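You operate a simulated robot arm through the tools that you are given. There is no shell and no other tool. Be economical: measure what you need, move in short steps, check, and stop when the job is done.

You run a simulated robot arm. Do the job below in one go: nothing can be reset, and whatever is moved stays where it is left.

JOB
Wrap the damp cylinder's rim in the blue band on the low turntable.
Fine: swing the band arm in, wind till the band closes, arm away, cylinder back where it stood. Set down upright: damp cylinder. Where these are worked on the way, their far stop is far enough and under half their travel is too little: band arm.

Only the result counts: the job must be done as asked and must still hold three seconds after the hand-in. Knocking over, shifting, dropping, spilling or breaking anything else fails it.

ROBOT AND FRAMES
A 7-joint arm with a two-finger gripper, hanging from a carriage that runs on a rail from [3.1, 90.4] to [-6.7, -197.4] (x, y) and turns from -281 to 407 degrees about z. Base frame: it is fixed where the carriage stands at the start and does not move with it; the origin is on the floor, on the carriage's upright axis, x ahead of it, y to its left, z up; the surface under the hand at the start is at about z = 85. Readings come in cm, degrees, newtons and seconds.
With the tool pointing down near the work surface it reaches from about 10 to 40 cm from the robot's upright axis, wherever it stands. Its first joint turns from -166.0 to 166.0 degrees. Places, roughly: band arm [40, -10, 100]; damp cylinder (8x8x10 cm) [20, 20, 90]; hand wheel [10, -10, 80]; top of the low turntable [30, -10, 90]. Payload 1.37 kg.
Tool frame: the origin (TCP) lies between the finger pads and is the grasp point; the fingertips stand 1.6 cm ahead of it; z points along the fingers, y is the line along which they close. Largest opening 9.2 cm; the body of the gripper starts 7.4 cm behind the TCP.
Orientation is that of the tool frame in the base frame, as a unit quaternion [w, x, y, z]. With the fingers straight down and closing along the base's y, the tool's x points along the base's -x, its y along +y and its z along -z.

CONTROLS
- The arm moves only by the tool move_arm. Its argument "moves" is a list of rows, each a list of 3 entries, a list of its own where there are three numbers: the shift along the tool's x, y, z in units of 25 mm (1.0 is 25 mm), then the turn, a rotation vector about the tool's x, y, z in units of 5 degrees (1.0 is 5 degrees), then the closure, from 0 (fully open) to 1 (shut). In form: [[[dx, dy, dz], [ax, ay, az], claw], ...]. A call has 1 to 20 rows; each row shifts and turns the commanded pose from where the row before left it, along the tool's axes as they then stand. A call with a number of a shift or a turn outside -1 to 1 is refused whole. A row lasts 0.2 s, in which the tool goes at most 5 cm and 8.6 degrees; a call with a longer step from one row to the next is refused whole, and so is a gripper value outside its range. A pose out of reach is approached as far as the arm can. The call stops where the force on the tool passes 90 N (or 10 N more than at its start, if that is more) or the arm is blocked; 0.2 s more then pass. The fingers move at their own pace and stop on an object; they squeeze with about 26 N. The grip force told is the motor's: it shows also when the fingers shut on nothing. Time passes only in rows, and 0.2 s behind the last, so rows that do not move let the fingers close. The reply holds the time, the measured pose of the TCP, the force on the tool along the base axes, the opening and the grip force, in the units named above and with some noise, with the torque about the TCP (base axes, N m) and any sound that the robot's microphone picked up.
- Cameras (640 x 400 px; columns grow to the right, rows downward): "scene" is now at [23.77, -4.17, 180.22]; the picture's right is [-0.76, -0.65, 0.00], its down [-0.61, 0.70, -0.36] and it looks along [0.24, -0.27, -0.93] (base axes); focal length 224 px, centre (320, 200). "wrist" rides on the gripper at [7.1, 1.9, -11.1] in the tool frame; the picture's right is [-0.26, 0.97, 0.00], its down [-0.78, -0.21, -0.59] and it looks along [-0.57, -0.15, 0.81] (tool axes); focal length 280 px, centre (320, 200).
- grab_frame(camera): a new picture of that camera. The clock stands still meanwhile.
- raise_lower(by): slides the trunk up (or, below 0, down) by that many cm; the arm and the scene camera ride with it, the base frame stays. It gives what a move gives, with no picture.
- roll_base(legs): drives the robot by 1 to 6 legs, each [ahead, left, turn to the left] in cm, cm and degrees, along the robot's own axes; the way and the turn of a leg run together, so that a leg with both is an arc; at most 150 cm and 180 degrees a leg. The arm and the cameras ride along, it lands a little off, and it stops where it bumps. It keeps to its track: a leg is cut to what the track allows. It gives what a move gives.
- aim_head(pan, tilt): turns the head with the scene camera to pan (to the left, within 155 degrees either way) and tilt (down, from -29 to 69), counted from straight ahead of the robot. It gives what a move gives.
- locate(camera, pixels): for up to 12 pixels [column, row] of the newest picture of that camera ("zoom" is the newest enlarged one), the place [x, y, z] in the base frame of the surface seen there, good to about 0.3 cm. The clock stands still meanwhile.
- close_up(camera, box): a new picture of the part [left, top, right, bottom] of that camera's present view, enlarged. The clock stands still meanwhile.
- close_job(): hands the job in; it is judged then, once.

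Keep the steps short. Do not move on a guess: measure, check each grasp and each placing, and mend mistakes. In all there are 80 turns and 48 pictures (those below and enlarged ones count). Leave the gripper open and the arm clear of the work at the hand-in unless told otherwise, and finish with a single line.

The tools are called after "Request:" as name(argument=value, ...) on one line, values as JSON. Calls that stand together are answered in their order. move_arm: Moves the arm, as the interface text tells. Its arguments: {"type":"object","properties":{"moves":{"type":"array"}},"required":["moves"]} The other tools are called the same way: raise_lower (by) slides the trunk up or down; roll_base (legs) drives the base; aim_head (pan, tilt) turns the head that bears the scene camera; grab_frame (camera) takes a picture; locate (camera, pixels) gives the place of the surface under pixels of a picture; close_up (camera, box) takes an enlarged picture of a part of a camera's view; close_job () hands the job in.

At the start:

```text
clock: 0.0
tool_pos: [25.76, -15.22, 99.99]
tcp_rot: [0.0, 0.0, 1.0, 0.0]
wrist_force: [0.8, -0.2, -0.3]
wrist_torque: [0.01, -0.03, 0.0]
width: 9.18
grasp_force: 0.0
trunk travel left (down, up): [-62.5, 3.5]
robot x, y, heading: [-0.51, -0.29, 0.1]
head pan, tilt: [-49.1, 68.8]
```

scene: 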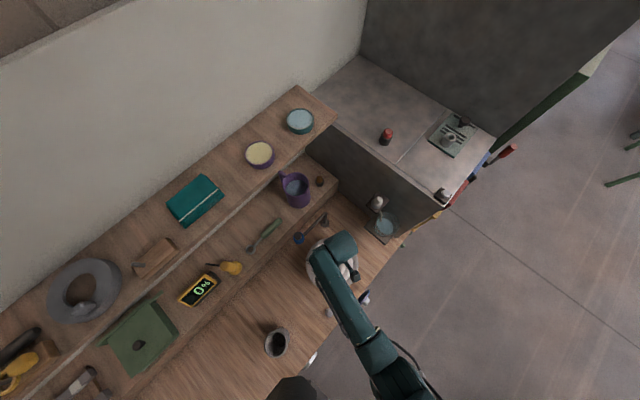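
wrist: 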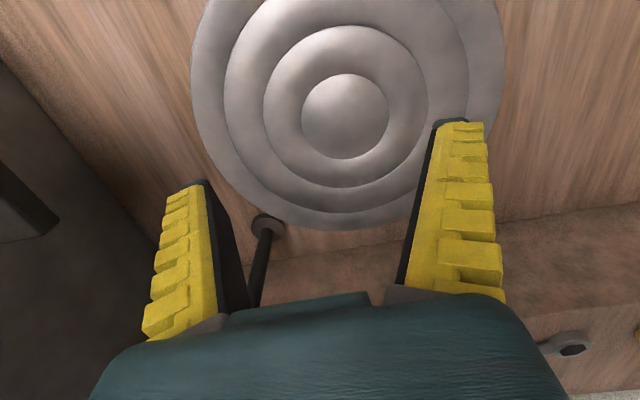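

The wrist view shows the turntable under the hand. I'll enlarge the bench area of the scene view to find the cylinder, band arm and hand wheel.

Request:
close_up(camera="scene", box=[220, 160, 440, 380])

Request:
locate(camera="scene", pixels=[[276, 344], [276, 330], [299, 238], [324, 221], [363, 297], [312, 358], [350, 262], [378, 203], [330, 312]])

Request:
locate(camera="wrist", pixels=[[345, 115], [268, 228], [258, 290], [215, 120], [480, 60], [540, 150], [570, 350], [345, 175], [20, 190]])

```text
1.82 times, centred on (330, 270) of scene
```

zoom: 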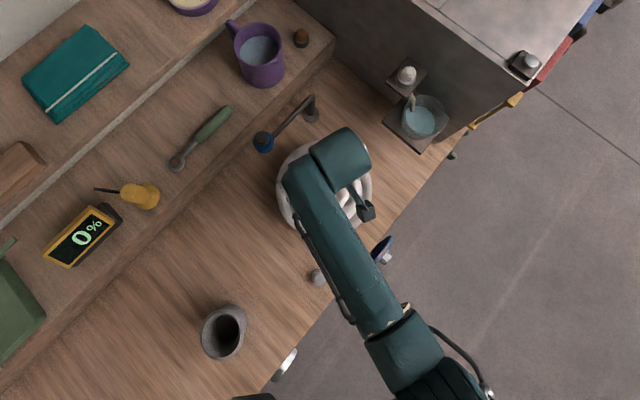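

```text
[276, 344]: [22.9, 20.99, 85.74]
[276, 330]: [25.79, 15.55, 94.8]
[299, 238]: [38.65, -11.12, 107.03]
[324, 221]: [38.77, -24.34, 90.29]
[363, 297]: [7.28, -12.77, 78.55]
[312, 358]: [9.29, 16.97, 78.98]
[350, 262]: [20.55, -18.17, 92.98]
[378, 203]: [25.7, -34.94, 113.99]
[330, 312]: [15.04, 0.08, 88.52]
```

```text
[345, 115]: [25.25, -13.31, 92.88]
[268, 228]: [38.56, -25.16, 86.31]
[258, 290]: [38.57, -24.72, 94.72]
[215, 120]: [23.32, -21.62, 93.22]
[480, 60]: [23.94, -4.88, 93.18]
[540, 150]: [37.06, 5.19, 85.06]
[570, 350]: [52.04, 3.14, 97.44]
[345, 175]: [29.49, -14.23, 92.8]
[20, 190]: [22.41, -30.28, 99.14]
```

The arm hides the turntable and hand wheel. I'll lift a little and move toward the cylinder (about [23, 19]) to clear the view.

Request:
move_arm(moves=[[[0, 0, -1], [0, 0, 0], 0], [[0, 0, -1], [0, 0, 0], 0], [[0, 0, -1], [0, 0, 0], 0], [[0, 0, -1], [0, 0, 0], 0], [[0.3, 1, 0], [0, 0, 0], 0], [[0.3, 1, 0], [0, 0, 0], 0], [[0.3, 1, 0], [0, 0, 0], 0], [[0, 1, 0], [0, 0, 0], 0], [[0, 1, 0], [0, 0, 0], 0], [[0, 1, 0], [0, 0, 0], 0], [[0, 1, 0], [0, 0, 0], 0], [[0, 1, 0], [0, 0, 0], 0], [[0, 1, 0], [0, 0, 0], 0], [[0, 1, 0], [0, 0, 0], 0], [[0, 1, 0], [0, 0, 0], 0], [[0, 1, 0], [0, 0, 0], 0], [[0, 1, 0], [0, 0, 0], 0], [[0, 0.6, 0], [0, 0, 0], 0]])

Request:
close_up(camera="scene", box=[240, 180, 440, 380])

Request:
grab_frame(camera="wrist")

```text
clock: 3.8
tool_pos: [23.24, 18.88, 110.14]
tcp_rot: [0.0, 0.0, 1.0, 0.0]
wrist_force: [0.6, 0.1, -0.1]
wrist_torque: [0.03, -0.02, 0.01]
width: 9.2
grasp_force: 0.1
trunk travel left (down, up): [-62.5, 3.5]
robot x, y, heading: [0.03, -0.03, 0.2]
head pan, tilt: [-49.1, 68.8]
```

```text
2.00 times, centred on (340, 280) of scene
```

zoom: 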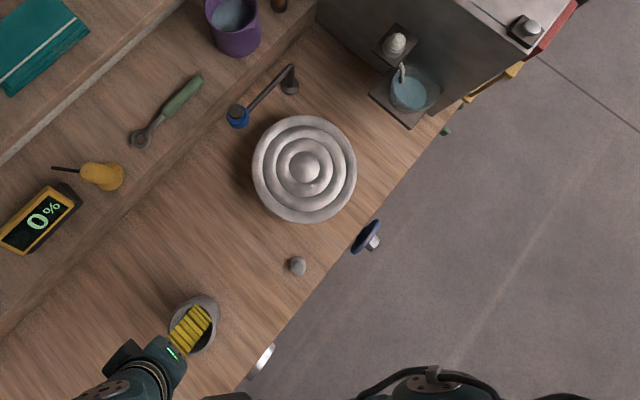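

```text
43 pictures are left
```

wrist: 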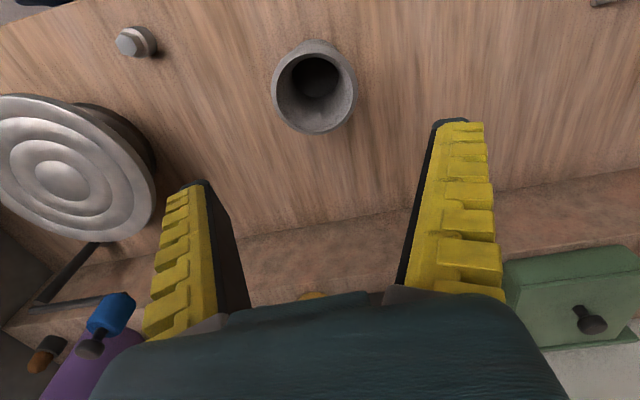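

Now I have a clear view. I'll measure the cylinder rim, turntable, wheel and band arm from both pictures.

Request:
locate(camera="wrist", pixels=[[276, 88], [354, 88], [314, 132], [318, 47], [330, 125], [318, 80], [145, 40], [120, 38], [60, 172]])

Request:
locate(camera="zoom", pixels=[[304, 166], [254, 170], [356, 165], [304, 117], [304, 221], [362, 235], [374, 243], [380, 222], [355, 252], [262, 360], [237, 112], [291, 75]])

Request:
close_up(camera="scene", box=[340, 270, 440, 330])

Request:
close_up(camera="scene", box=[335, 200, 415, 250])

```text
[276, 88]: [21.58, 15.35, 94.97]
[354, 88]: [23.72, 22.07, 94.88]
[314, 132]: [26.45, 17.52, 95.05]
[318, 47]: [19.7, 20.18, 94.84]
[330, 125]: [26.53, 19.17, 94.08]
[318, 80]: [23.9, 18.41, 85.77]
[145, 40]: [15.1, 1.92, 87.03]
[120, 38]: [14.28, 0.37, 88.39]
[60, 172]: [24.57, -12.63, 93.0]
```

```text
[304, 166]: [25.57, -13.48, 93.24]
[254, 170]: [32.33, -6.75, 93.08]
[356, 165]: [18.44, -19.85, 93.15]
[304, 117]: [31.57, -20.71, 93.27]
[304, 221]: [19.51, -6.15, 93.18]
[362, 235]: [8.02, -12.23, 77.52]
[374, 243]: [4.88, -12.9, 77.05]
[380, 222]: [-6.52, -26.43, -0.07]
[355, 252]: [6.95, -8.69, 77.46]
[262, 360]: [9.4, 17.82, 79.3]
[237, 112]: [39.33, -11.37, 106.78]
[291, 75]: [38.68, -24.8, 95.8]
```

```text
6.40 times, centred on (390, 300) of scene
```

zoom: 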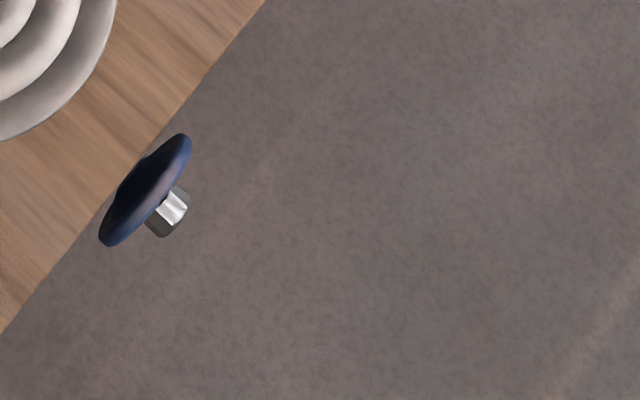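

```text
8.00 times, centred on (375, 225) of scene
```

zoom: 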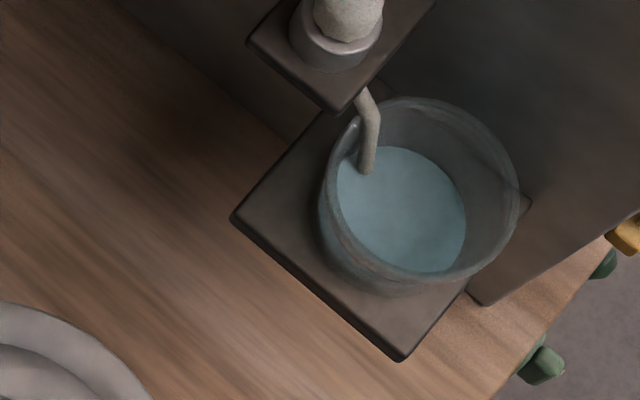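

Cylinder rim centre is about [22.9, 18.75], top z 95; turntable centre about [25.45, -13.4], top 93.1; wheel about [7, -11.5, 77.3], its hub facing the robot. I'll come down to just above the rim, centred, and check.

Request:
move_arm(moves=[[[0.136, -0.05, 0.9], [0, 0, 0], 0], [[0, 0, 1], [0, 0, 0], 0], [[0, 0, 1], [0, 0, 0], 0], [[0, 0, 1], [0, 0, 0], 0], [[0, 0, 0.6], [0, 0, 0], 0], [[0, 0, 0], [0, 0, 0], 0]])

Request:
grab_frame(camera="wrist")

```text
clock: 5.2
tool_pos: [23.21, 18.81, 98.53]
tcp_rot: [0.0, 0.0, 1.0, 0.0]
wrist_force: [-0.6, 0.6, -0.5]
wrist_torque: [0.01, 0.0, 0.01]
width: 9.2
grasp_force: 0.1
trunk travel left (down, up): [-62.5, 3.5]
robot x, y, heading: [-0.29, -0.02, -0.0]
head pan, tilt: [-49.1, 68.8]
```

```text
40 pictures are left
```

wrist: 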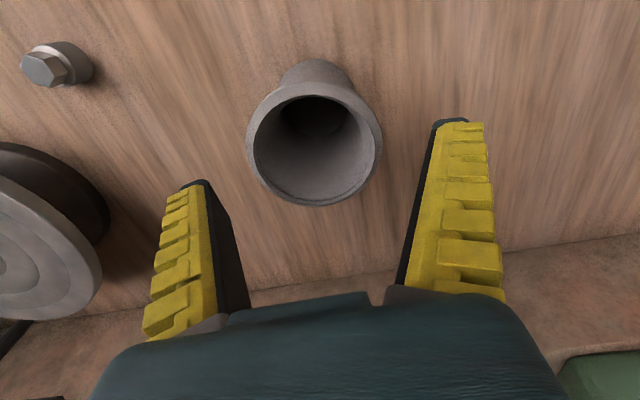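

The fingers straddle the cup. I'll measure the rim again from here.

Request:
locate(camera="wrist", pixels=[[250, 145], [378, 145], [312, 203], [316, 84], [285, 80], [345, 76], [316, 64], [265, 182], [370, 178]])

```text
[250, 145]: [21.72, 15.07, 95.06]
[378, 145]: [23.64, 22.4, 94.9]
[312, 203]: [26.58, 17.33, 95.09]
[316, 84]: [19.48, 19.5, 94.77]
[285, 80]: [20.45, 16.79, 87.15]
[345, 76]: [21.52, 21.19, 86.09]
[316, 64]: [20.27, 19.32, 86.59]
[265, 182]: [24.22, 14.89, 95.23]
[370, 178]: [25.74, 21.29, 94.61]
```

The cup is about 7.6 cm at the rim and centred at [22.9, 18.6]. I'll lower to z ≈ 93.2 and close gently.

Request:
move_arm(moves=[[[0.08, -0.06, 0.8], [0, 0, 0], 0], [[0, 0, 0.8], [0, 0, 0], 0], [[0, 0, 0.5], [0, 0, 0], 0], [[0, 0, 0], [0, 0, 0], 0], [[0, 0, 0], [0, 0, 0], 0.1], [[0, 0, 0], [0, 0, 0], 0.16], [[0, 0, 0], [0, 0, 0], 0.2], [[0, 0, 0], [0, 0, 0], 0.24], [[0, 0, 0], [0, 0, 0], 0.24]])

Request:
grab_frame(camera="wrist")

```text
clock: 7.2
tool_pos: [23.05, 18.51, 93.44]
tcp_rot: [0.001, 0.0, 1.0, 0.0]
wrist_force: [0.5, -0.4, -0.9]
wrist_torque: [-0.01, -0.02, -0.02]
width: 7.72
grasp_force: 25.5
trunk travel left (down, up): [-62.5, 3.5]
robot x, y, heading: [0.16, -0.13, -0.0]
head pan, tilt: [-49.1, 68.8]
```

```text
39 pictures are left
```

wrist: 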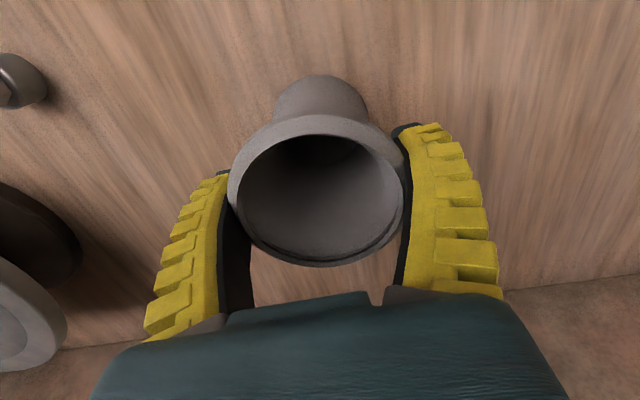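

Gripped at 7.72 cm. I'll lift 11 cm and check that the cup follows.

Request:
move_arm(moves=[[[0, 0, -0.4], [0, 0, 0], 0.24], [[0, 0, -1], [0, 0, 0], 0.24], [[0, 0, -1], [0, 0, 0], 0.24], [[0, 0, -1], [0, 0, 0], 0.24], [[0, 0, -1], [0, 0, 0], 0.24], [[0, 0, 0], [0, 0, 0], 0.24]])

Request:
grab_frame(camera="wrist")

```text
clock: 8.6
tool_pos: [22.98, 18.3, 104.65]
tcp_rot: [0.0, 0.0, 1.0, 0.001]
wrist_force: [0.1, -0.3, -2.4]
wrist_torque: [0.0, -0.02, 0.02]
width: 7.69
grasp_force: 26.6
trunk travel left (down, up): [-62.5, 3.5]
robot x, y, heading: [-0.44, -0.17, -0.3]
head pan, tilt: [-49.1, 68.8]
```

```text
38 pictures are left
```

wrist: 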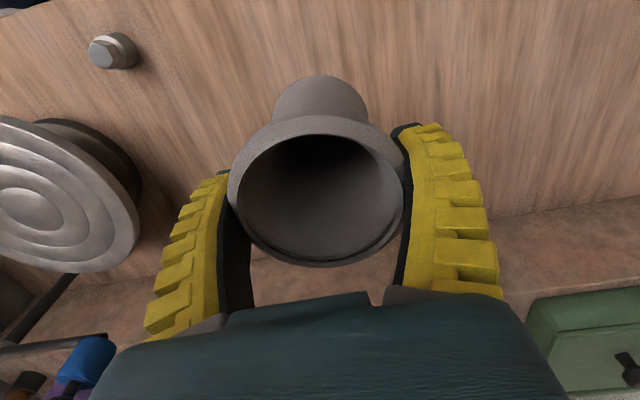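

The cup follows firmly. I'll measure its rim in the grip to learn the offset from the TCP, and the bottom edge.

Request:
locate(camera="wrist", pixels=[[318, 263], [318, 138], [236, 200], [401, 190], [320, 78], [20, 195]])

Request:
move_arm(moves=[[[-0.2, -1, 0], [0, 0, 0], 0.24], [[-0.2, -1, 0], [0, 0, 0], 0.24], [[-0.2, -1, 0], [0, 0, 0], 0.24], [[-0.2, -1, 0], [0, 0, 0], 0.24], [[-0.2, -1, 0], [0, 0, 0], 0.24], [[0, -1, 0], [0, 0, 0], 0.24], [[0, -1, 0], [0, 0, 0], 0.24], [[0, -1, 0], [0, 0, 0], 0.24], [[0, -1, 0], [0, 0, 0], 0.24], [[0, -1, 0], [0, 0, 0], 0.24], [[0, -1, 0], [0, 0, 0], 0.24], [[0, -1, 0], [0, 0, 0], 0.24], [[0, -0.8, 0], [0, 0, 0], 0.24], [[0, 0, 0], [0, 0, 0], 0.24], [[0, 0, 0], [0, 0, 0], 0.24]])

Request:
grab_frame(camera="wrist")

Request:
close_up(camera="scene", box=[250, 190, 410, 290])

```text
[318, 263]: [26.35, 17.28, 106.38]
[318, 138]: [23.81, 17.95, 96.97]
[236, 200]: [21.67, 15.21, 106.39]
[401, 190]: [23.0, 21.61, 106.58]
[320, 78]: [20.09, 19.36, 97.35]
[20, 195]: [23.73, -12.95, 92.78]
```

```text
clock: 11.8
tool_pos: [25.51, -13.42, 104.42]
tcp_rot: [0.0, 0.0, 1.0, 0.0]
wrist_force: [0.7, -0.6, -2.5]
wrist_torque: [0.02, -0.02, -0.01]
width: 7.72
grasp_force: 25.6
trunk travel left (down, up): [-62.5, 3.5]
robot x, y, heading: [-0.25, -0.32, 0.0]
head pan, tilt: [-49.1, 68.8]
```

```text
37 pictures are left
```

wrist: 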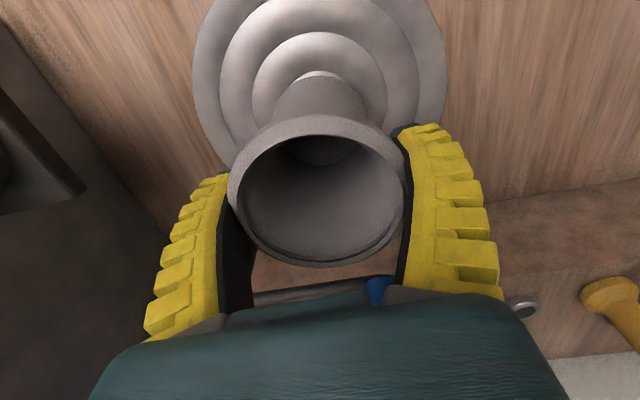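

```text
4.00 times, centred on (330, 240) of scene
```

zoom: 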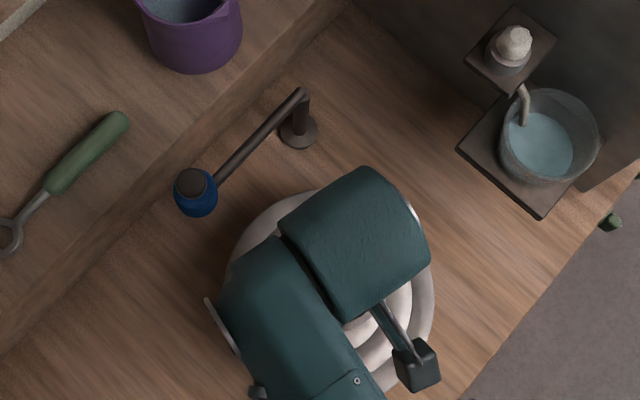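

Cup over the turntable. I'll measure the disc edges from this view for fine centring.

Request:
locate(camera="wrist", pixels=[[196, 80], [443, 75], [215, 150], [430, 30], [222, 20], [440, 115], [318, 262], [236, 200], [401, 190], [420, 60], [222, 80]])

```text
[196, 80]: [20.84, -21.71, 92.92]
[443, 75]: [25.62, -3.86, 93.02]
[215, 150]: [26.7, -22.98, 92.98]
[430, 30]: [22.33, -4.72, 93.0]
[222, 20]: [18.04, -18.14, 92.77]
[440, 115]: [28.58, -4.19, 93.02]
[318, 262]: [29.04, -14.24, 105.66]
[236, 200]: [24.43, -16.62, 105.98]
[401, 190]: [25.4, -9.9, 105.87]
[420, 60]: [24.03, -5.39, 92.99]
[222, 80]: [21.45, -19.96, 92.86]
```

Disc centre fits about [25.7, -13.4]; cup is at x ≈ 25.3, its bottom about 3 cm above the disc. I'll shift 0.35 cm ahead and lower in small steps watching the force.

Request:
move_arm(moves=[[[-0.14, 0, 0.4], [0, 0, 0], 0.24], [[0, 0, 0.4], [0, 0, 0], 0.24], [[0, 0, 0.1], [0, 0, 0], 0.24], [[0, 0, 0], [0, 0, 0], 0.24]])

Request:
move_arm(moves=[[[0, 0, 0.1], [0, 0, 0], 0.24], [[0, 0, 0.06], [0, 0, 0], 0.24], [[0, 0, 0], [0, 0, 0], 0.24]])

```text
clock: 12.8
tool_pos: [25.68, -13.39, 102.22]
tcp_rot: [0.001, 0.0, 1.0, 0.0]
wrist_force: [-1.0, -0.1, -2.9]
wrist_torque: [0.05, 0.01, 0.01]
width: 7.75
grasp_force: 25.9
trunk travel left (down, up): [-62.5, 3.5]
robot x, y, heading: [0.15, 0.04, 0.0]
head pan, tilt: [-49.1, 68.8]
```

```text
clock: 13.6
tool_pos: [25.73, -13.45, 101.82]
tcp_rot: [0.0, 0.001, 1.0, 0.0]
wrist_force: [-0.3, 0.4, -2.1]
wrist_torque: [0.0, 0.0, 0.01]
width: 7.75
grasp_force: 26.0
trunk travel left (down, up): [-62.5, 3.5]
robot x, y, heading: [-0.01, 0.09, -0.1]
head pan, tilt: [-49.1, 68.8]
```

No contact yet (still −2 N weight). Continue down 0.1–0.2 cm per step.

Request:
move_arm(moves=[[[0, 0, 0.06], [0, 0, 0], 0.24], [[0, 0, 0.06], [0, 0, 0], 0.24], [[0, 0, 0], [0, 0, 0], 0.24]])

Request:
move_arm(moves=[[[0, 0, 0.04], [0, 0, 0], 0.24], [[0, 0, 0.02], [0, 0, 0], 0.24], [[0, 0, 0], [0, 0, 0], 0.24]])

```text
clock: 14.4
tool_pos: [25.77, -13.44, 101.61]
tcp_rot: [-0.001, 0.001, 1.0, 0.0]
wrist_force: [0.6, -0.2, -1.1]
wrist_torque: [-0.02, 0.03, 0.01]
width: 7.72
grasp_force: 26.1
trunk travel left (down, up): [-62.5, 3.5]
robot x, y, heading: [-0.48, -0.23, 0.0]
head pan, tilt: [-49.1, 68.8]
```

```text
clock: 15.2
tool_pos: [25.79, -13.35, 101.43]
tcp_rot: [0.0, 0.0, 1.0, 0.0]
wrist_force: [-0.1, -0.8, -1.9]
wrist_torque: [-0.03, -0.02, -0.04]
width: 7.73
grasp_force: 26.9
trunk travel left (down, up): [-62.5, 3.5]
robot x, y, heading: [0.22, 0.12, 0.2]
head pan, tilt: [-49.1, 68.8]
```

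Request:
move_arm(moves=[[[0, 0, 0.04], [0, 0, 0], 0.24], [[0, 0, 0.04], [0, 0, 0], 0.24], [[0, 0, 0], [0, 0, 0], 0.24]])

Request:
close_up(camera="wrist", box=[160, 0, 480, 200])

```text
clock: 16.0
tool_pos: [25.91, -13.48, 101.19]
tcp_rot: [0.001, 0.0, 1.0, 0.001]
wrist_force: [0.8, 1.4, 6.4]
wrist_torque: [-0.02, 0.22, 0.0]
width: 7.75
grasp_force: 26.2
trunk travel left (down, up): [-62.5, 3.5]
robot x, y, heading: [-0.05, 0.07, 0.0]
head pan, tilt: [-49.1, 68.8]
```

```text
2.00 times, centred on (320, 100) of wrist
```

zoom: 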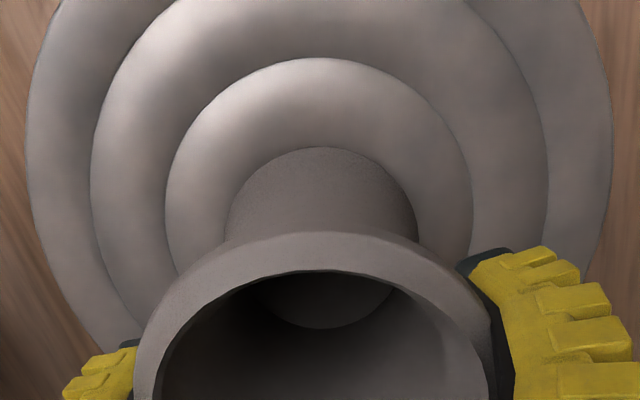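

Contact (force flips to +6.4 N), and the cup sits on the middle of the rings (columns 320 both). Release, and rise clear.

Request:
move_arm(moves=[[[0, 0, 0], [0, 0, 0], 0.15], [[0, 0, 0], [0, 0, 0], 0.0], [[0, 0, 0], [0, 0, 0], 0], [[0, 0, 0], [0, 0, 0], 0], [[0, 0, -0.5], [0, 0, 0], 0], [[0, 0, -1], [0, 0, 0], 0], [[0, 0, -1], [0, 0, 0], 0], [[0, 0, -1], [0, 0, 0], 0], [[0, 0, -1], [0, 0, 0], 0], [[0, 0, 0], [0, 0, 0], 0]])

Request:
grab_frame(camera="wrist")

```text
clock: 18.2
tool_pos: [25.8, -13.06, 112.75]
tcp_rot: [0.001, 0.0, 1.0, 0.0]
wrist_force: [-0.1, 0.2, 0.6]
wrist_torque: [-0.02, 0.0, -0.01]
width: 9.19
grasp_force: 0.0
trunk travel left (down, up): [-62.5, 3.5]
robot x, y, heading: [-0.13, 0.06, -0.3]
head pan, tilt: [-49.1, 68.8]
```

```text
34 pictures are left
```

wrist: 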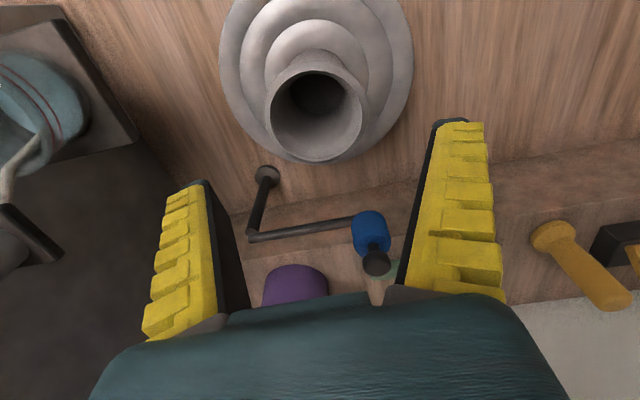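

The cup stands centred. Now measure the band arm: post, bar, blue roll and the dark knob above it.

Request:
locate(camera="wrist", pixels=[[268, 172], [250, 237], [300, 229], [345, 222], [370, 225], [380, 228], [376, 256], [378, 268], [316, 158], [272, 110], [362, 108], [314, 64]])

Request:
close_up(camera="wrist", box=[220, 140, 420, 290])

```text
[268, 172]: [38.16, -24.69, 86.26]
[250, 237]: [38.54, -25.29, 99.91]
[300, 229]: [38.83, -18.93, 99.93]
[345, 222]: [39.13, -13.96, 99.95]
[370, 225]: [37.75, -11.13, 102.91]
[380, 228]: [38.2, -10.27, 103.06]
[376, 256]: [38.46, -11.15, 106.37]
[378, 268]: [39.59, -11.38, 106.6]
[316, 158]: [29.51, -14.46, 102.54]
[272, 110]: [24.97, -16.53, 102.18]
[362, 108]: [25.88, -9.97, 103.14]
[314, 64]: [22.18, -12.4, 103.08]
```

```text
2.67 times, centred on (320, 215) of wrist
```

zoom: 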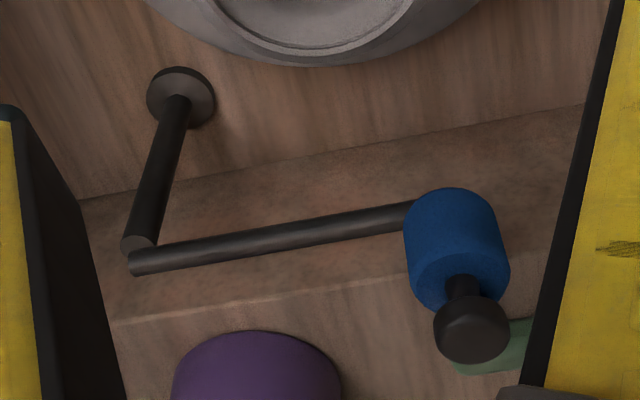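

Band arm: pivot about [38.7, -24.9], knob on the roll about [38.8, -11.1, 106.4]. That's at the edge of reach, so I'll move the hand to +y, then roll the carriage 12 cm to the right.

Request:
move_arm(moves=[[[0, 1, 0], [0, 0, 0], 0], [[0, 1, 0], [0, 0, 0], 0], [[0, 1, 0], [0, 0, 0], 0], [[0, 1, 0], [0, 0, 0], 0], [[0, 1, 0], [0, 0, 0], 0], [[0, 0, 0], [0, 0, 0], 0]])

Request:
roll_base(legs=[[0, -12, 0]])

```text
clock: 19.6
tool_pos: [25.68, -0.91, 112.41]
tcp_rot: [0.0, 0.0, 1.0, 0.0]
wrist_force: [1.1, -0.8, -0.1]
wrist_torque: [0.01, 0.0, 0.02]
width: 9.18
grasp_force: 0.1
trunk travel left (down, up): [-62.5, 3.5]
robot x, y, heading: [-0.14, -0.41, -0.1]
head pan, tilt: [-49.1, 68.8]
```

```text
clock: 20.8
tool_pos: [25.36, -12.94, 112.37]
tcp_rot: [0.0, -0.001, 1.0, 0.0]
wrist_force: [-0.8, -0.3, -0.1]
wrist_torque: [0.04, -0.03, 0.04]
width: 9.19
grasp_force: 0.0
trunk travel left (down, up): [-62.5, 3.5]
robot x, y, heading: [-0.31, -11.88, 0.1]
head pan, tilt: [-49.1, 68.8]
```

Move forward to above the knob at x ≈ 38.8, keeping z 112.

Request:
move_arm(moves=[[[-1, 0.7, 0], [0, 0, 0], 0], [[-1, 0, 0], [0, 0, 0], 0], [[-1, 0, 0], [0, 0, 0], 0], [[-1, 0, 0], [0, 0, 0], 0], [[-1, 0, 0], [0, 0, 0], 0.4], [[-0.4, 0, 0], [0, 0, 0], 0.4], [[0, 0, 0], [0, 0, 0], 0.4], [[0, 0, 0], [0, 0, 0], 0.4]])

Request:
grab_frame(camera="wrist")

```text
clock: 22.6
tool_pos: [38.61, -11.23, 112.44]
tcp_rot: [0.0, -0.002, 1.0, 0.0]
wrist_force: [-0.3, 0.7, -0.2]
wrist_torque: [-0.02, -0.01, -0.01]
width: 5.81
grasp_force: 1.8
trunk travel left (down, up): [-62.5, 3.5]
robot x, y, heading: [-0.39, -12.15, 0.1]
head pan, tilt: [-49.1, 68.8]
```

```text
32 pictures are left
```

wrist: 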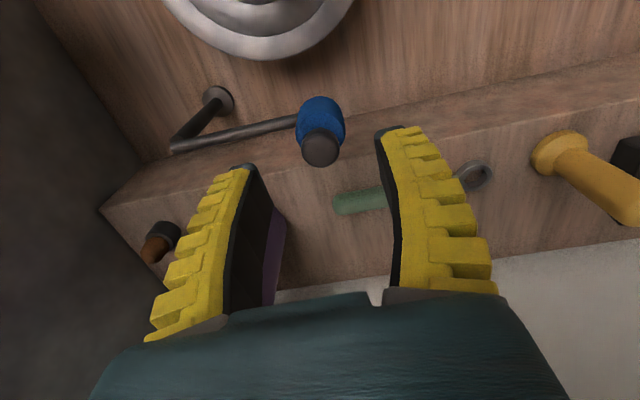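

Clean approach. I'll measure the knob from here.

Request:
locate(camera="wrist", pixels=[[321, 148], [303, 147], [339, 147], [322, 163], [320, 134], [320, 105], [260, 260], [172, 148]])

```text
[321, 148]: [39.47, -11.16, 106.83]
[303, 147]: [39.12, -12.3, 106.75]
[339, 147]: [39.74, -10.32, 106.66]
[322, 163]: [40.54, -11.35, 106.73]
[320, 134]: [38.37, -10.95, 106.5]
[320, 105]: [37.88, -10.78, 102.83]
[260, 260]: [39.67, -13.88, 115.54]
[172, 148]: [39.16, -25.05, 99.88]
```

Knob centre [39.4, -11.25], top z 106.75, radius about 1.1. I'll shift ahead 0.7, lower to TCP z ≈ 106.7 and grip.

Request:
move_arm(moves=[[[-0.28, 0, 0.8], [0, 0, 0], 0.4], [[0, 0, 0.8], [0, 0, 0], 0.4], [[0, 0, 0.68], [0, 0, 0], 0.4], [[0, 0, 0], [0, 0, 0], 0.4], [[0, 0, 0], [0, 0, 0], 0.7], [[0, 0, 0], [0, 0, 0], 0.85], [[0, 0, 0], [0, 0, 0], 0.85], [[0, 0, 0], [0, 0, 0], 0.85]])

Request:
grab_frame(camera="wrist")

```text
clock: 24.4
tool_pos: [39.43, -11.24, 106.77]
tcp_rot: [0.0, -0.001, 1.0, -0.001]
wrist_force: [-0.1, -9.5, -0.2]
wrist_torque: [-0.06, 0.06, -0.01]
width: 2.37
grasp_force: 8.1
trunk travel left (down, up): [-62.5, 3.5]
robot x, y, heading: [-0.61, -12.0, 0.3]
head pan, tilt: [-49.1, 68.8]
```

```text
31 pictures are left
```

wrist: 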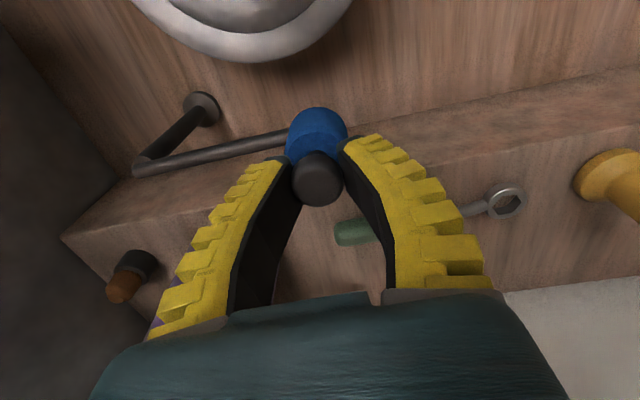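

Held (8 N). I'll tighten and swing gently along the arc about the pivot, 4 degrees at a time, and check.

Request:
move_arm(moves=[[[0, -0.08, 0], [0, 0, 0], 1], [[0, 0, 0], [0, 0, 0], 1], [[0.38, 0, 0], [0, 0, 0], 1], [[0.38, -0.02, 0], [0, 0, 0], 1], [[0.38, -0.05, 0], [0, 0, 0], 1], [[0.38, -0.07, 0], [0, 0, 0], 1], [[0, 0, 0], [0, 0, 0], 1]])

Request:
grab_frame(camera="wrist")

```text
clock: 26.0
tool_pos: [35.91, -11.7, 106.93]
tcp_rot: [0.002, 0.0, 1.0, 0.0]
wrist_force: [1.9, -6.6, 16.6]
wrist_torque: [-0.1, -0.49, 0.01]
width: 1.34
grasp_force: 27.7
trunk travel left (down, up): [-62.5, 3.5]
robot x, y, heading: [-0.82, -12.04, 0.2]
head pan, tilt: [-49.1, 68.8]
```

```text
30 pictures are left
```

wrist: 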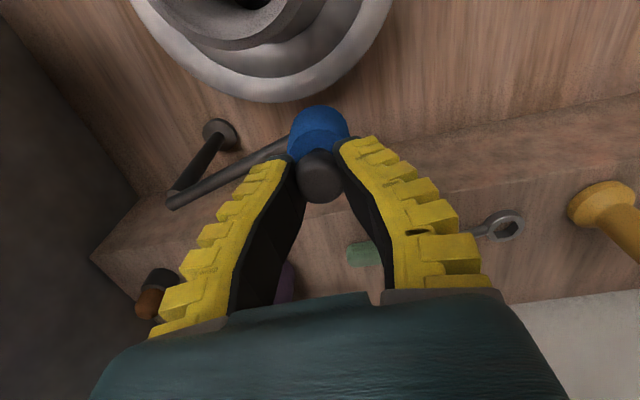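

The arm follows. There's 16 N upward, so I'll rise 0.2 cm, and continue the arc with force checks.

Request:
move_arm(moves=[[[0, -0.05, -0.08], [0, 0, 0], 0.9], [[0, 0, 0], [0, 0, 0], 0.9], [[0.37, -0.1, 0], [0, 0, 0], 0.9], [[0.36, -0.12, 0], [0, 0, 0], 0.9], [[0.35, -0.15, 0], [0, 0, 0], 0.9], [[0, 0, 0], [0, 0, 0], 0.9]])

Request:
move_arm(moves=[[[0.2, -0.1, 0], [0, 0, 0], 0.9], [[0.15, -0.08, 0], [0, 0, 0], 0.9], [[0, 0, 0], [0, 0, 0], 0.9]])

Request:
grab_frame(camera="wrist")

```text
clock: 27.4
tool_pos: [33.2, -12.79, 106.98]
tcp_rot: [0.002, -0.001, 1.0, 0.001]
wrist_force: [1.4, -0.9, 16.8]
wrist_torque: [-0.05, -0.17, 0.11]
width: 1.29
grasp_force: 28.2
trunk travel left (down, up): [-62.5, 3.5]
robot x, y, heading: [-0.4, -12.47, 0.1]
head pan, tilt: [-49.1, 68.8]
```

```text
clock: 28.2
tool_pos: [32.16, -13.2, 106.94]
tcp_rot: [0.002, -0.001, 1.0, 0.0]
wrist_force: [0.6, -0.1, 22.8]
wrist_torque: [0.02, -0.25, 0.08]
width: 1.28
grasp_force: 27.5
trunk travel left (down, up): [-62.5, 3.5]
robot x, y, heading: [-0.35, -12.21, 0.1]
head pan, tilt: [-49.1, 68.8]
```

```text
29 pictures are left
```

wrist: 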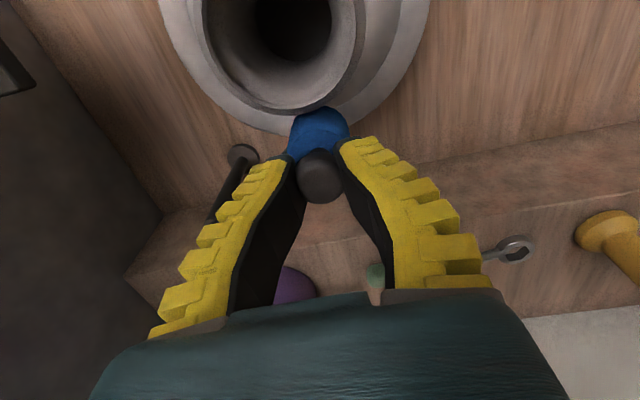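

The roll nears the cup rim (about 1 cm left). Continue in small steps, watching for resistance.

Request:
move_arm(moves=[[[0.14, -0.09, 0], [0, 0, 0], 0.9], [[0.1, -0.06, 0], [0, 0, 0], 0.9], [[0, 0, 0], [0, 0, 0], 0.9]])

Request:
move_arm(moves=[[[0.1, -0.07, 0], [0, 0, 0], 0.9], [[0, 0, 0], [0, 0, 0], 0.9]])

Request:
grab_frame(camera="wrist")

```text
clock: 29.0
tool_pos: [31.81, -13.53, 106.89]
tcp_rot: [0.001, -0.001, 1.0, 0.001]
wrist_force: [7.9, 5.4, 11.9]
wrist_torque: [-0.02, 0.04, -0.09]
width: 1.3
grasp_force: 27.4
trunk travel left (down, up): [-62.5, 3.5]
robot x, y, heading: [-0.19, -11.75, 0.4]
head pan, tilt: [-49.1, 68.8]
```

```text
clock: 29.6
tool_pos: [31.68, -13.63, 107.01]
tcp_rot: [0.002, -0.003, 1.0, 0.002]
wrist_force: [19.1, 10.1, -3.3]
wrist_torque: [-0.01, -0.36, -0.1]
width: 1.29
grasp_force: 28.1
trunk travel left (down, up): [-62.5, 3.5]
robot x, y, heading: [-0.45, -12.29, 0.2]
head pan, tilt: [-49.1, 68.8]
```

```text
28 pictures are left
```

wrist: 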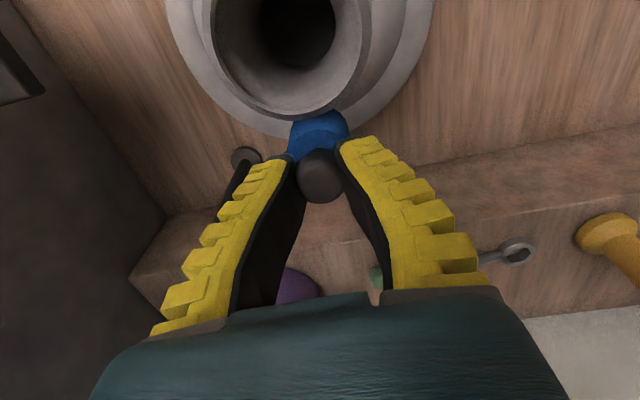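

Resistance of 19 N: the far stop. Release, rise, and check that it stays and the cup hasn't moved.

Request:
move_arm(moves=[[[-0.05, 0.04, 0], [0, 0, 0], 0.9], [[0, 0, 0], [0, 0, 0], 0.5], [[0, 0, 0], [0, 0, 0], 0.4], [[0, 0, -0.6], [0, 0, 0], 0.4], [[0, 0, -1], [0, 0, 0], 0.4], [[-0.5, 0, -1], [0, 0, 0], 0.4], [[0, 0, 0], [0, 0, 0], 0.4]])

Request:
grab_frame(camera="wrist")

Request:
grab_frame(camera="scene")

```text
clock: 31.2
tool_pos: [32.68, -13.55, 113.7]
tcp_rot: [0.001, -0.002, 1.0, 0.0]
wrist_force: [0.3, -0.3, -0.5]
wrist_torque: [0.0, 0.0, 0.03]
width: 5.75
grasp_force: 1.9
trunk travel left (down, up): [-62.5, 3.5]
robot x, y, heading: [-0.33, -12.2, 0.2]
head pan, tilt: [-49.1, 68.8]
```

```text
27 pictures are left
```

wrist: 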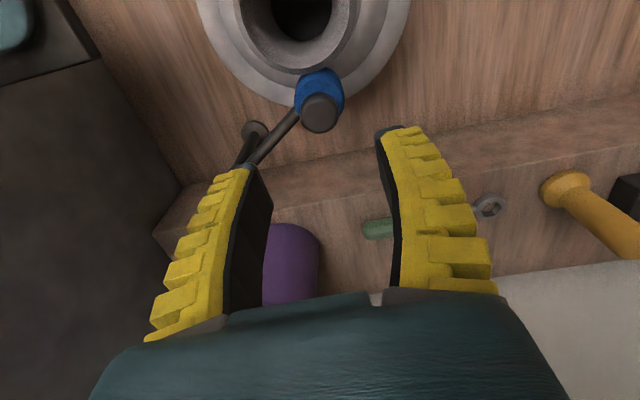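

```text
26 pictures are left
```

scene: 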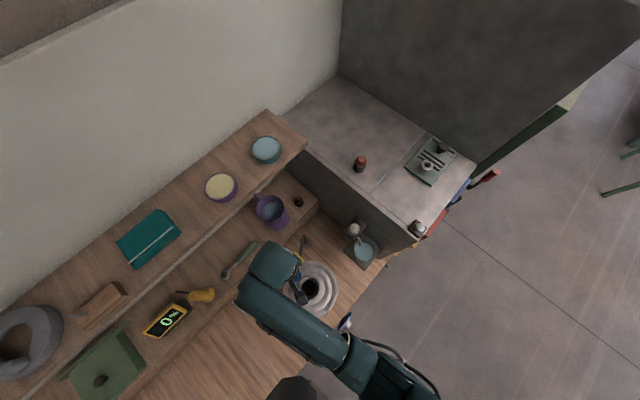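

The roll is touching the rim and the arm stays. Next the hand wheel under the front edge. I'll pull the hand back and roll the carriage left so I can approach the wheel horizontally along +x.

Request:
move_arm(moves=[[[0, 0, -1], [0, 0, 0], 0], [[0.5, 0.5, -0.5], [0, 0, 0], 0], [[1, 1, 0], [0, 0, 0], 0], [[1, 1, 0], [0, 0, 0], 0], [[1, 1, 0], [0, 0, 0], 0], [[0, 0, 0], [0, 0, 0], 0]])

Request:
roll_base(legs=[[0, 28, 0]])

```text
clock: 32.6
tool_pos: [23.74, -5.04, 117.57]
tcp_rot: [0.0, -0.002, 1.0, 0.0]
wrist_force: [0.1, 0.1, -0.2]
wrist_torque: [0.01, 0.02, 0.0]
width: 9.17
grasp_force: 0.1
trunk travel left (down, up): [-62.5, 3.5]
robot x, y, heading: [-0.14, -12.18, 0.3]
head pan, tilt: [-49.1, 68.8]
```

```text
clock: 34.6
tool_pos: [24.67, 22.12, 117.5]
tcp_rot: [0.001, 0.0, 1.0, 0.0]
wrist_force: [0.0, 0.1, -0.7]
wrist_torque: [-0.01, 0.0, 0.0]
width: 9.17
grasp_force: 0.0
trunk travel left (down, up): [-62.5, 3.5]
robot x, y, heading: [0.56, 15.21, -0.0]
head pan, tilt: [-49.1, 68.8]
```

Swing the hand round to the front of the wheel, staying high.

Request:
move_arm(moves=[[[0, -1, 0], [0, 0, 0], 0], [[0, -1, 0], [0, 0, 0], 0], [[0, -1, 0], [0, 0, 0], 0], [[0, -1, 0], [0, 0, 0], 0], [[0.6, -1, 0], [0, 0, 0], 0], [[0.6, -1, 0], [0, 0, 0], 0], [[0.6, -1, 0], [0, 0, 0], 0], [[0.6, -1, 0], [0, 0, 0], 0], [[0.6, -1, 0], [0, 0, 0], 0], [[0.6, -1, 0], [0, 0, 0], 0], [[0.6, -1, 0], [0, 0, 0], 0], [[0.6, -1, 0], [0, 0, 0], 0], [[1, -0.7, 0], [0, 0, 0], 0], [[1, -0.7, 0], [0, 0, 0], 0], [[1, 0, 0], [0, 0, 0], 0], [[1, 0, 0], [0, 0, 0], 0], [[1, 0, 0], [0, 0, 0], 0], [[0, 0, 0], [0, 0, 0], 0]])

```text
clock: 38.4
tool_pos: [0.16, -11.26, 117.46]
tcp_rot: [0.0, 0.001, 1.0, 0.0]
wrist_force: [0.0, -0.5, 0.7]
wrist_torque: [0.01, 0.02, 0.01]
width: 9.18
grasp_force: 0.1
trunk travel left (down, up): [-62.5, 3.5]
robot x, y, heading: [0.77, 15.24, -0.2]
head pan, tilt: [-49.1, 68.8]
```

Now tip the tool from down to pointing along +x (turn −90° about tool y).

Request:
move_arm(moves=[[[0, 0, 0], [0, -1, 0], 0], [[0, 0, 0], [0, -1, 0], 0], [[0, 0, 0], [0, -1, 0], 0], [[0, 0, 0], [0, -1, 0], 0], [[0, 0, 0], [0, -1, 0], 0], [[0, 0, 0], [0, -1, 0], 0], [[0, 0, 0], [0, -1, 0], 0], [[0, 0, 0], [0, -1, 0], 0], [[0, 0, 0], [0, -1, 0], 0], [[0, 0, 0], [0, -1, 0], 0], [[0, 0, 0], [0, -1, 0], 0], [[0, 0, 0], [0, -1, 0], 0], [[0, 0, 0], [0, -1, 0], 0], [[0, 0, 0], [0, -1, 0], 0], [[0, 0, 0], [0, -1, 0], 0], [[0, 0, 0], [0, -1, 0], 0], [[0, 0, 0], [0, -1, 0], 0], [[0, 0, 0], [0, -1, 0], 0], [[0, 0, 0], [0, 0, 0], 0]])

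```text
clock: 42.4
tool_pos: [3.11, -13.0, 116.11]
tcp_rot: [0.675, 0.001, 0.738, -0.002]
wrist_force: [0.2, -0.5, 0.3]
wrist_torque: [-0.04, 0.0, 0.01]
width: 9.19
grasp_force: 0.1
out of reach, approached as far as the arm can: row 16, 17, 18
trunk travel left (down, up): [-62.5, 3.5]
robot x, y, heading: [0.75, 15.36, -0.1]
head pan, tilt: [-49.1, 68.8]
```

Nearly horizontal (reach limit at this height). I'll lower the trunk 20 cm and look.

Request:
raise_lower(by=-20)

Request:
grab_frame(camera="scene")

Request:
grab_frame(camera="wrist")

```text
clock: 44.5
tool_pos: [3.2, -12.9, 96.14]
tcp_rot: [0.675, 0.002, 0.738, -0.002]
wrist_force: [0.1, 0.1, 0.5]
wrist_torque: [0.01, 0.0, 0.01]
width: 9.19
grasp_force: 0.1
trunk travel left (down, up): [-42.5, 23.5]
robot x, y, heading: [0.65, 14.8, -0.1]
head pan, tilt: [-49.1, 68.8]
```

```text
25 pictures are left
```

scene: 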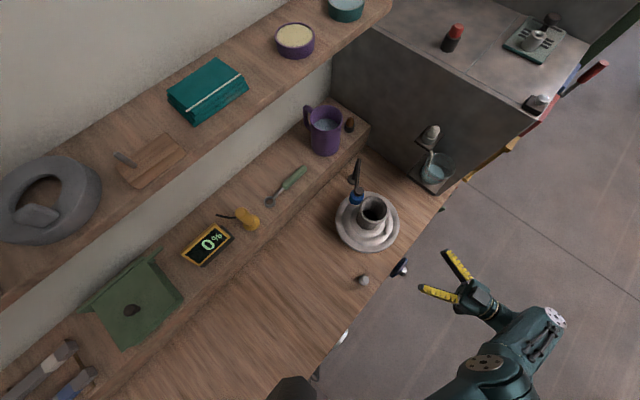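

```text
24 pictures are left
```

wrist: 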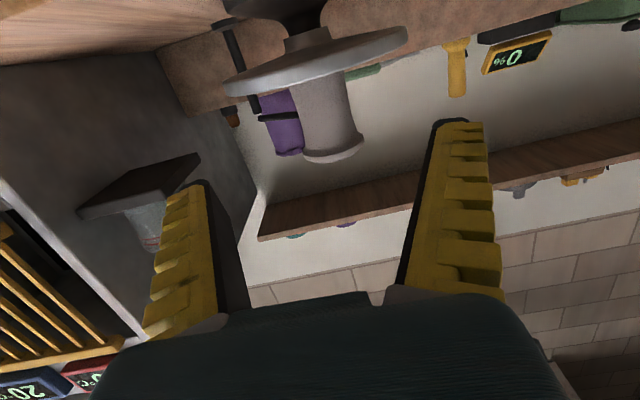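

The scene shows the gripper facing the front edge, well clear. I'll back off a bit, lower toward wheel height and finish levelling the tool.

Request:
move_arm(moves=[[[0, 0, -0.5], [0, 0, 0], 0], [[0.5, 0, -0.5], [0, 0, 0], 0], [[1, 0.3, 0], [0, -0.2, 0], 0], [[1, 0.3, 0], [0, -0.2, 0], 0], [[1, 0, 0], [0, -0.2, 0], 0], [[1, 0, 0], [0, -0.2, 0], 0], [[1, 0, 0], [0, -0.2, 0], 0], [[0, 0, 0], [0, 0, 0], 0]])

Request:
close_up(camera="scene", box=[340, 220, 500, 320])

Request:
grab_frame(camera="wrist")

```text
clock: 46.3
tool_pos: [1.82, -11.19, 85.81]
tcp_rot: [0.699, 0.001, 0.715, -0.003]
wrist_force: [-0.9, -0.2, -0.6]
wrist_torque: [0.01, 0.03, 0.06]
width: 9.19
grasp_force: 0.0
out of reach, approached as far as the arm can: row 1, 2, 6, 7
trunk travel left (down, up): [-42.5, 23.5]
robot x, y, heading: [0.88, 15.2, -0.4]
head pan, tilt: [-49.1, 68.8]
```

```text
4.00 times, centred on (420, 270) of scene
```

zoom: 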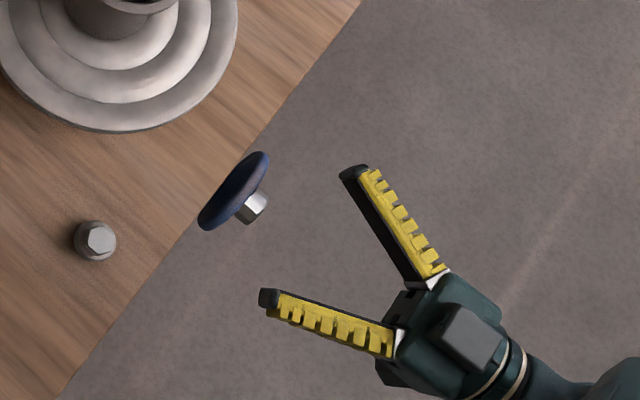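

```text
22 pictures are left
```

wrist: 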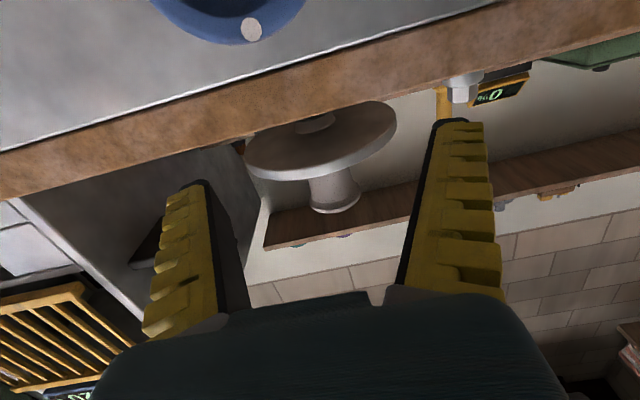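

I see the wheel's face at (230, 10) with a pale knob at (250, 28) in the wrist view. Measure it from both.

Request:
locate(camera="wrist", pixels=[[250, 28], [180, 10], [230, 40], [295, 15], [225, 8], [270, 10], [250, 50]])

Request:
locate(camera="zoom", pixels=[[264, 157], [206, 222], [255, 213], [262, 195], [248, 218], [235, 180], [240, 165], [212, 200], [262, 206]])

```text
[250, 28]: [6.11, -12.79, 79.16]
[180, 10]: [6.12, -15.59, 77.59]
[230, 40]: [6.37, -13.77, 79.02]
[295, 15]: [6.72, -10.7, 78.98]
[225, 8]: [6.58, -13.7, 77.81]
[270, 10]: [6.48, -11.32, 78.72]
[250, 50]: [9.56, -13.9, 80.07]
```

```text
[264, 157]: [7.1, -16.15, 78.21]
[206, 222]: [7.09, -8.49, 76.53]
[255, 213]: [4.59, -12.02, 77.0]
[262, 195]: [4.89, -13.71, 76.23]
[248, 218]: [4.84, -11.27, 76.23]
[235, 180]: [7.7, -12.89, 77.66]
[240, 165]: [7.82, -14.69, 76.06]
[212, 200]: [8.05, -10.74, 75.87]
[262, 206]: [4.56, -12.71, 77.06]
```

The disc runs y −16.2…−8.5, so it's about 7.7 cm wide, centred near [7, −12.4, 75.6], with a hub to x ≈ 4.3. It fits in the open fingers. Shift −1.2 cm in y and lower the trunk 10 cm.

Request:
move_arm(moves=[[[0, -0.48, 0], [0, 0, 0], 0], [[0, 0, 0], [0, 0, 0], 0]])

Request:
raise_lower(by=-10)

Request:
grab_frame(camera="wrist")

```text
clock: 46.9
tool_pos: [2.21, -11.54, 86.54]
tcp_rot: [0.706, 0.001, 0.708, -0.001]
wrist_force: [-0.2, 0.2, -0.9]
wrist_torque: [-0.01, 0.02, -0.01]
width: 9.2
grasp_force: 0.1
out of reach, approached as far as the arm can: row 1
trunk travel left (down, up): [-42.5, 23.5]
robot x, y, heading: [0.65, 15.02, -0.3]
head pan, tilt: [-49.1, 68.8]
```

```text
clock: 48.3
tool_pos: [2.17, -11.63, 76.57]
tcp_rot: [0.706, 0.002, 0.708, -0.002]
wrist_force: [-0.1, -0.5, 0.0]
wrist_torque: [0.01, -0.01, 0.02]
width: 9.17
grasp_force: 0.1
trunk travel left (down, up): [-32.5, 33.5]
robot x, y, heading: [0.49, 15.05, -0.0]
head pan, tilt: [-49.1, 68.8]
```

```text
21 pictures are left
```

wrist: 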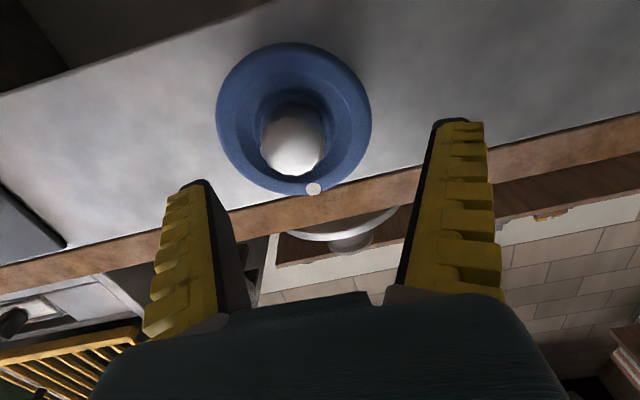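

Excellent view of the wheel with its white mark at top. Measure rim points and hub.

Request:
locate(camera="wrist", pixels=[[220, 105], [368, 110], [290, 46], [300, 190], [292, 145], [313, 188], [268, 160], [318, 160], [240, 70], [345, 165], [235, 160], [400, 70]])

```text
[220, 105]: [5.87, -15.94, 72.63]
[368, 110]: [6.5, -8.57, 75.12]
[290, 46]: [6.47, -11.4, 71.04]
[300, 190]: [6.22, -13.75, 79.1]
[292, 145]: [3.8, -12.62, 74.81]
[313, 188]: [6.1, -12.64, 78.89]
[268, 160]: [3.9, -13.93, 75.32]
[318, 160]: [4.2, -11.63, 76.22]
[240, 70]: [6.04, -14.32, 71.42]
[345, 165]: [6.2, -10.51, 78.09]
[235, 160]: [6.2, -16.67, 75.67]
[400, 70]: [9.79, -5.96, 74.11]
```

Wheel centre ≈ [6.2 face, −12.6, 75.1], diameter ≈ 8.3. I'll align first (y −1, z −1.5, x +1), then check.

Request:
move_arm(moves=[[[0.3, -0.2, 0.2], [0, 0, 0], 0], [[0.3, -0.2, 0.2], [0, 0, 0], 0], [[0, 0, 0], [0, 0, 0], 0], [[0, 0, 0], [0, 0, 0], 0]])

```text
clock: 49.3
tool_pos: [3.47, -11.88, 76.15]
tcp_rot: [0.706, 0.001, 0.708, -0.002]
wrist_force: [0.2, 0.8, -0.3]
wrist_torque: [0.02, 0.01, 0.0]
width: 9.2
grasp_force: 0.1
out of reach, approached as far as the arm can: row 1, 2
trunk travel left (down, up): [-32.5, 33.5]
robot x, y, heading: [0.91, 15.12, -0.1]
head pan, tilt: [-49.1, 68.8]
```

The reach is at its limit. I'll raise the trunk 8, roll the carriage 6 cm toward the wheel, recentre, then lower again.

Request:
raise_lower(by=8)

Request:
roll_base(legs=[[0, -6, 0]])

Request:
move_arm(moves=[[[0, 0.8, -0.3], [0, 0, 0], 0], [[0, 0.8, -0.3], [0, 0, 0], 0], [[0, 0.4, 0], [0, 0, 0], 0], [[0, 0, 0], [0, 0, 0], 0], [[0, 0, 0], [0, 0, 0], 0]])

```text
clock: 50.4
tool_pos: [3.41, -11.82, 83.94]
tcp_rot: [0.705, 0.0, 0.709, -0.001]
wrist_force: [0.6, -0.2, 0.5]
wrist_torque: [-0.01, 0.0, 0.0]
width: 9.19
grasp_force: 0.0
trunk travel left (down, up): [-40.5, 25.5]
robot x, y, heading: [0.77, 15.18, -0.3]
head pan, tilt: [-49.1, 68.8]
```

```text
clock: 51.4
tool_pos: [3.14, -17.89, 84.2]
tcp_rot: [0.706, 0.003, 0.708, -0.003]
wrist_force: [-0.2, 0.3, 0.4]
wrist_torque: [0.0, 0.01, 0.02]
width: 9.2
grasp_force: 0.0
trunk travel left (down, up): [-40.5, 25.5]
robot x, y, heading: [0.3, 8.99, -0.3]
head pan, tilt: [-49.1, 68.8]
```

```text
clock: 52.6
tool_pos: [1.76, -12.84, 84.4]
tcp_rot: [0.706, 0.002, 0.709, -0.003]
wrist_force: [-0.1, 0.1, -0.4]
wrist_torque: [0.0, 0.02, 0.01]
width: 9.19
grasp_force: 0.1
trunk travel left (down, up): [-40.5, 25.5]
robot x, y, heading: [0.29, 9.16, -0.2]
head pan, tilt: [-49.1, 68.8]
```

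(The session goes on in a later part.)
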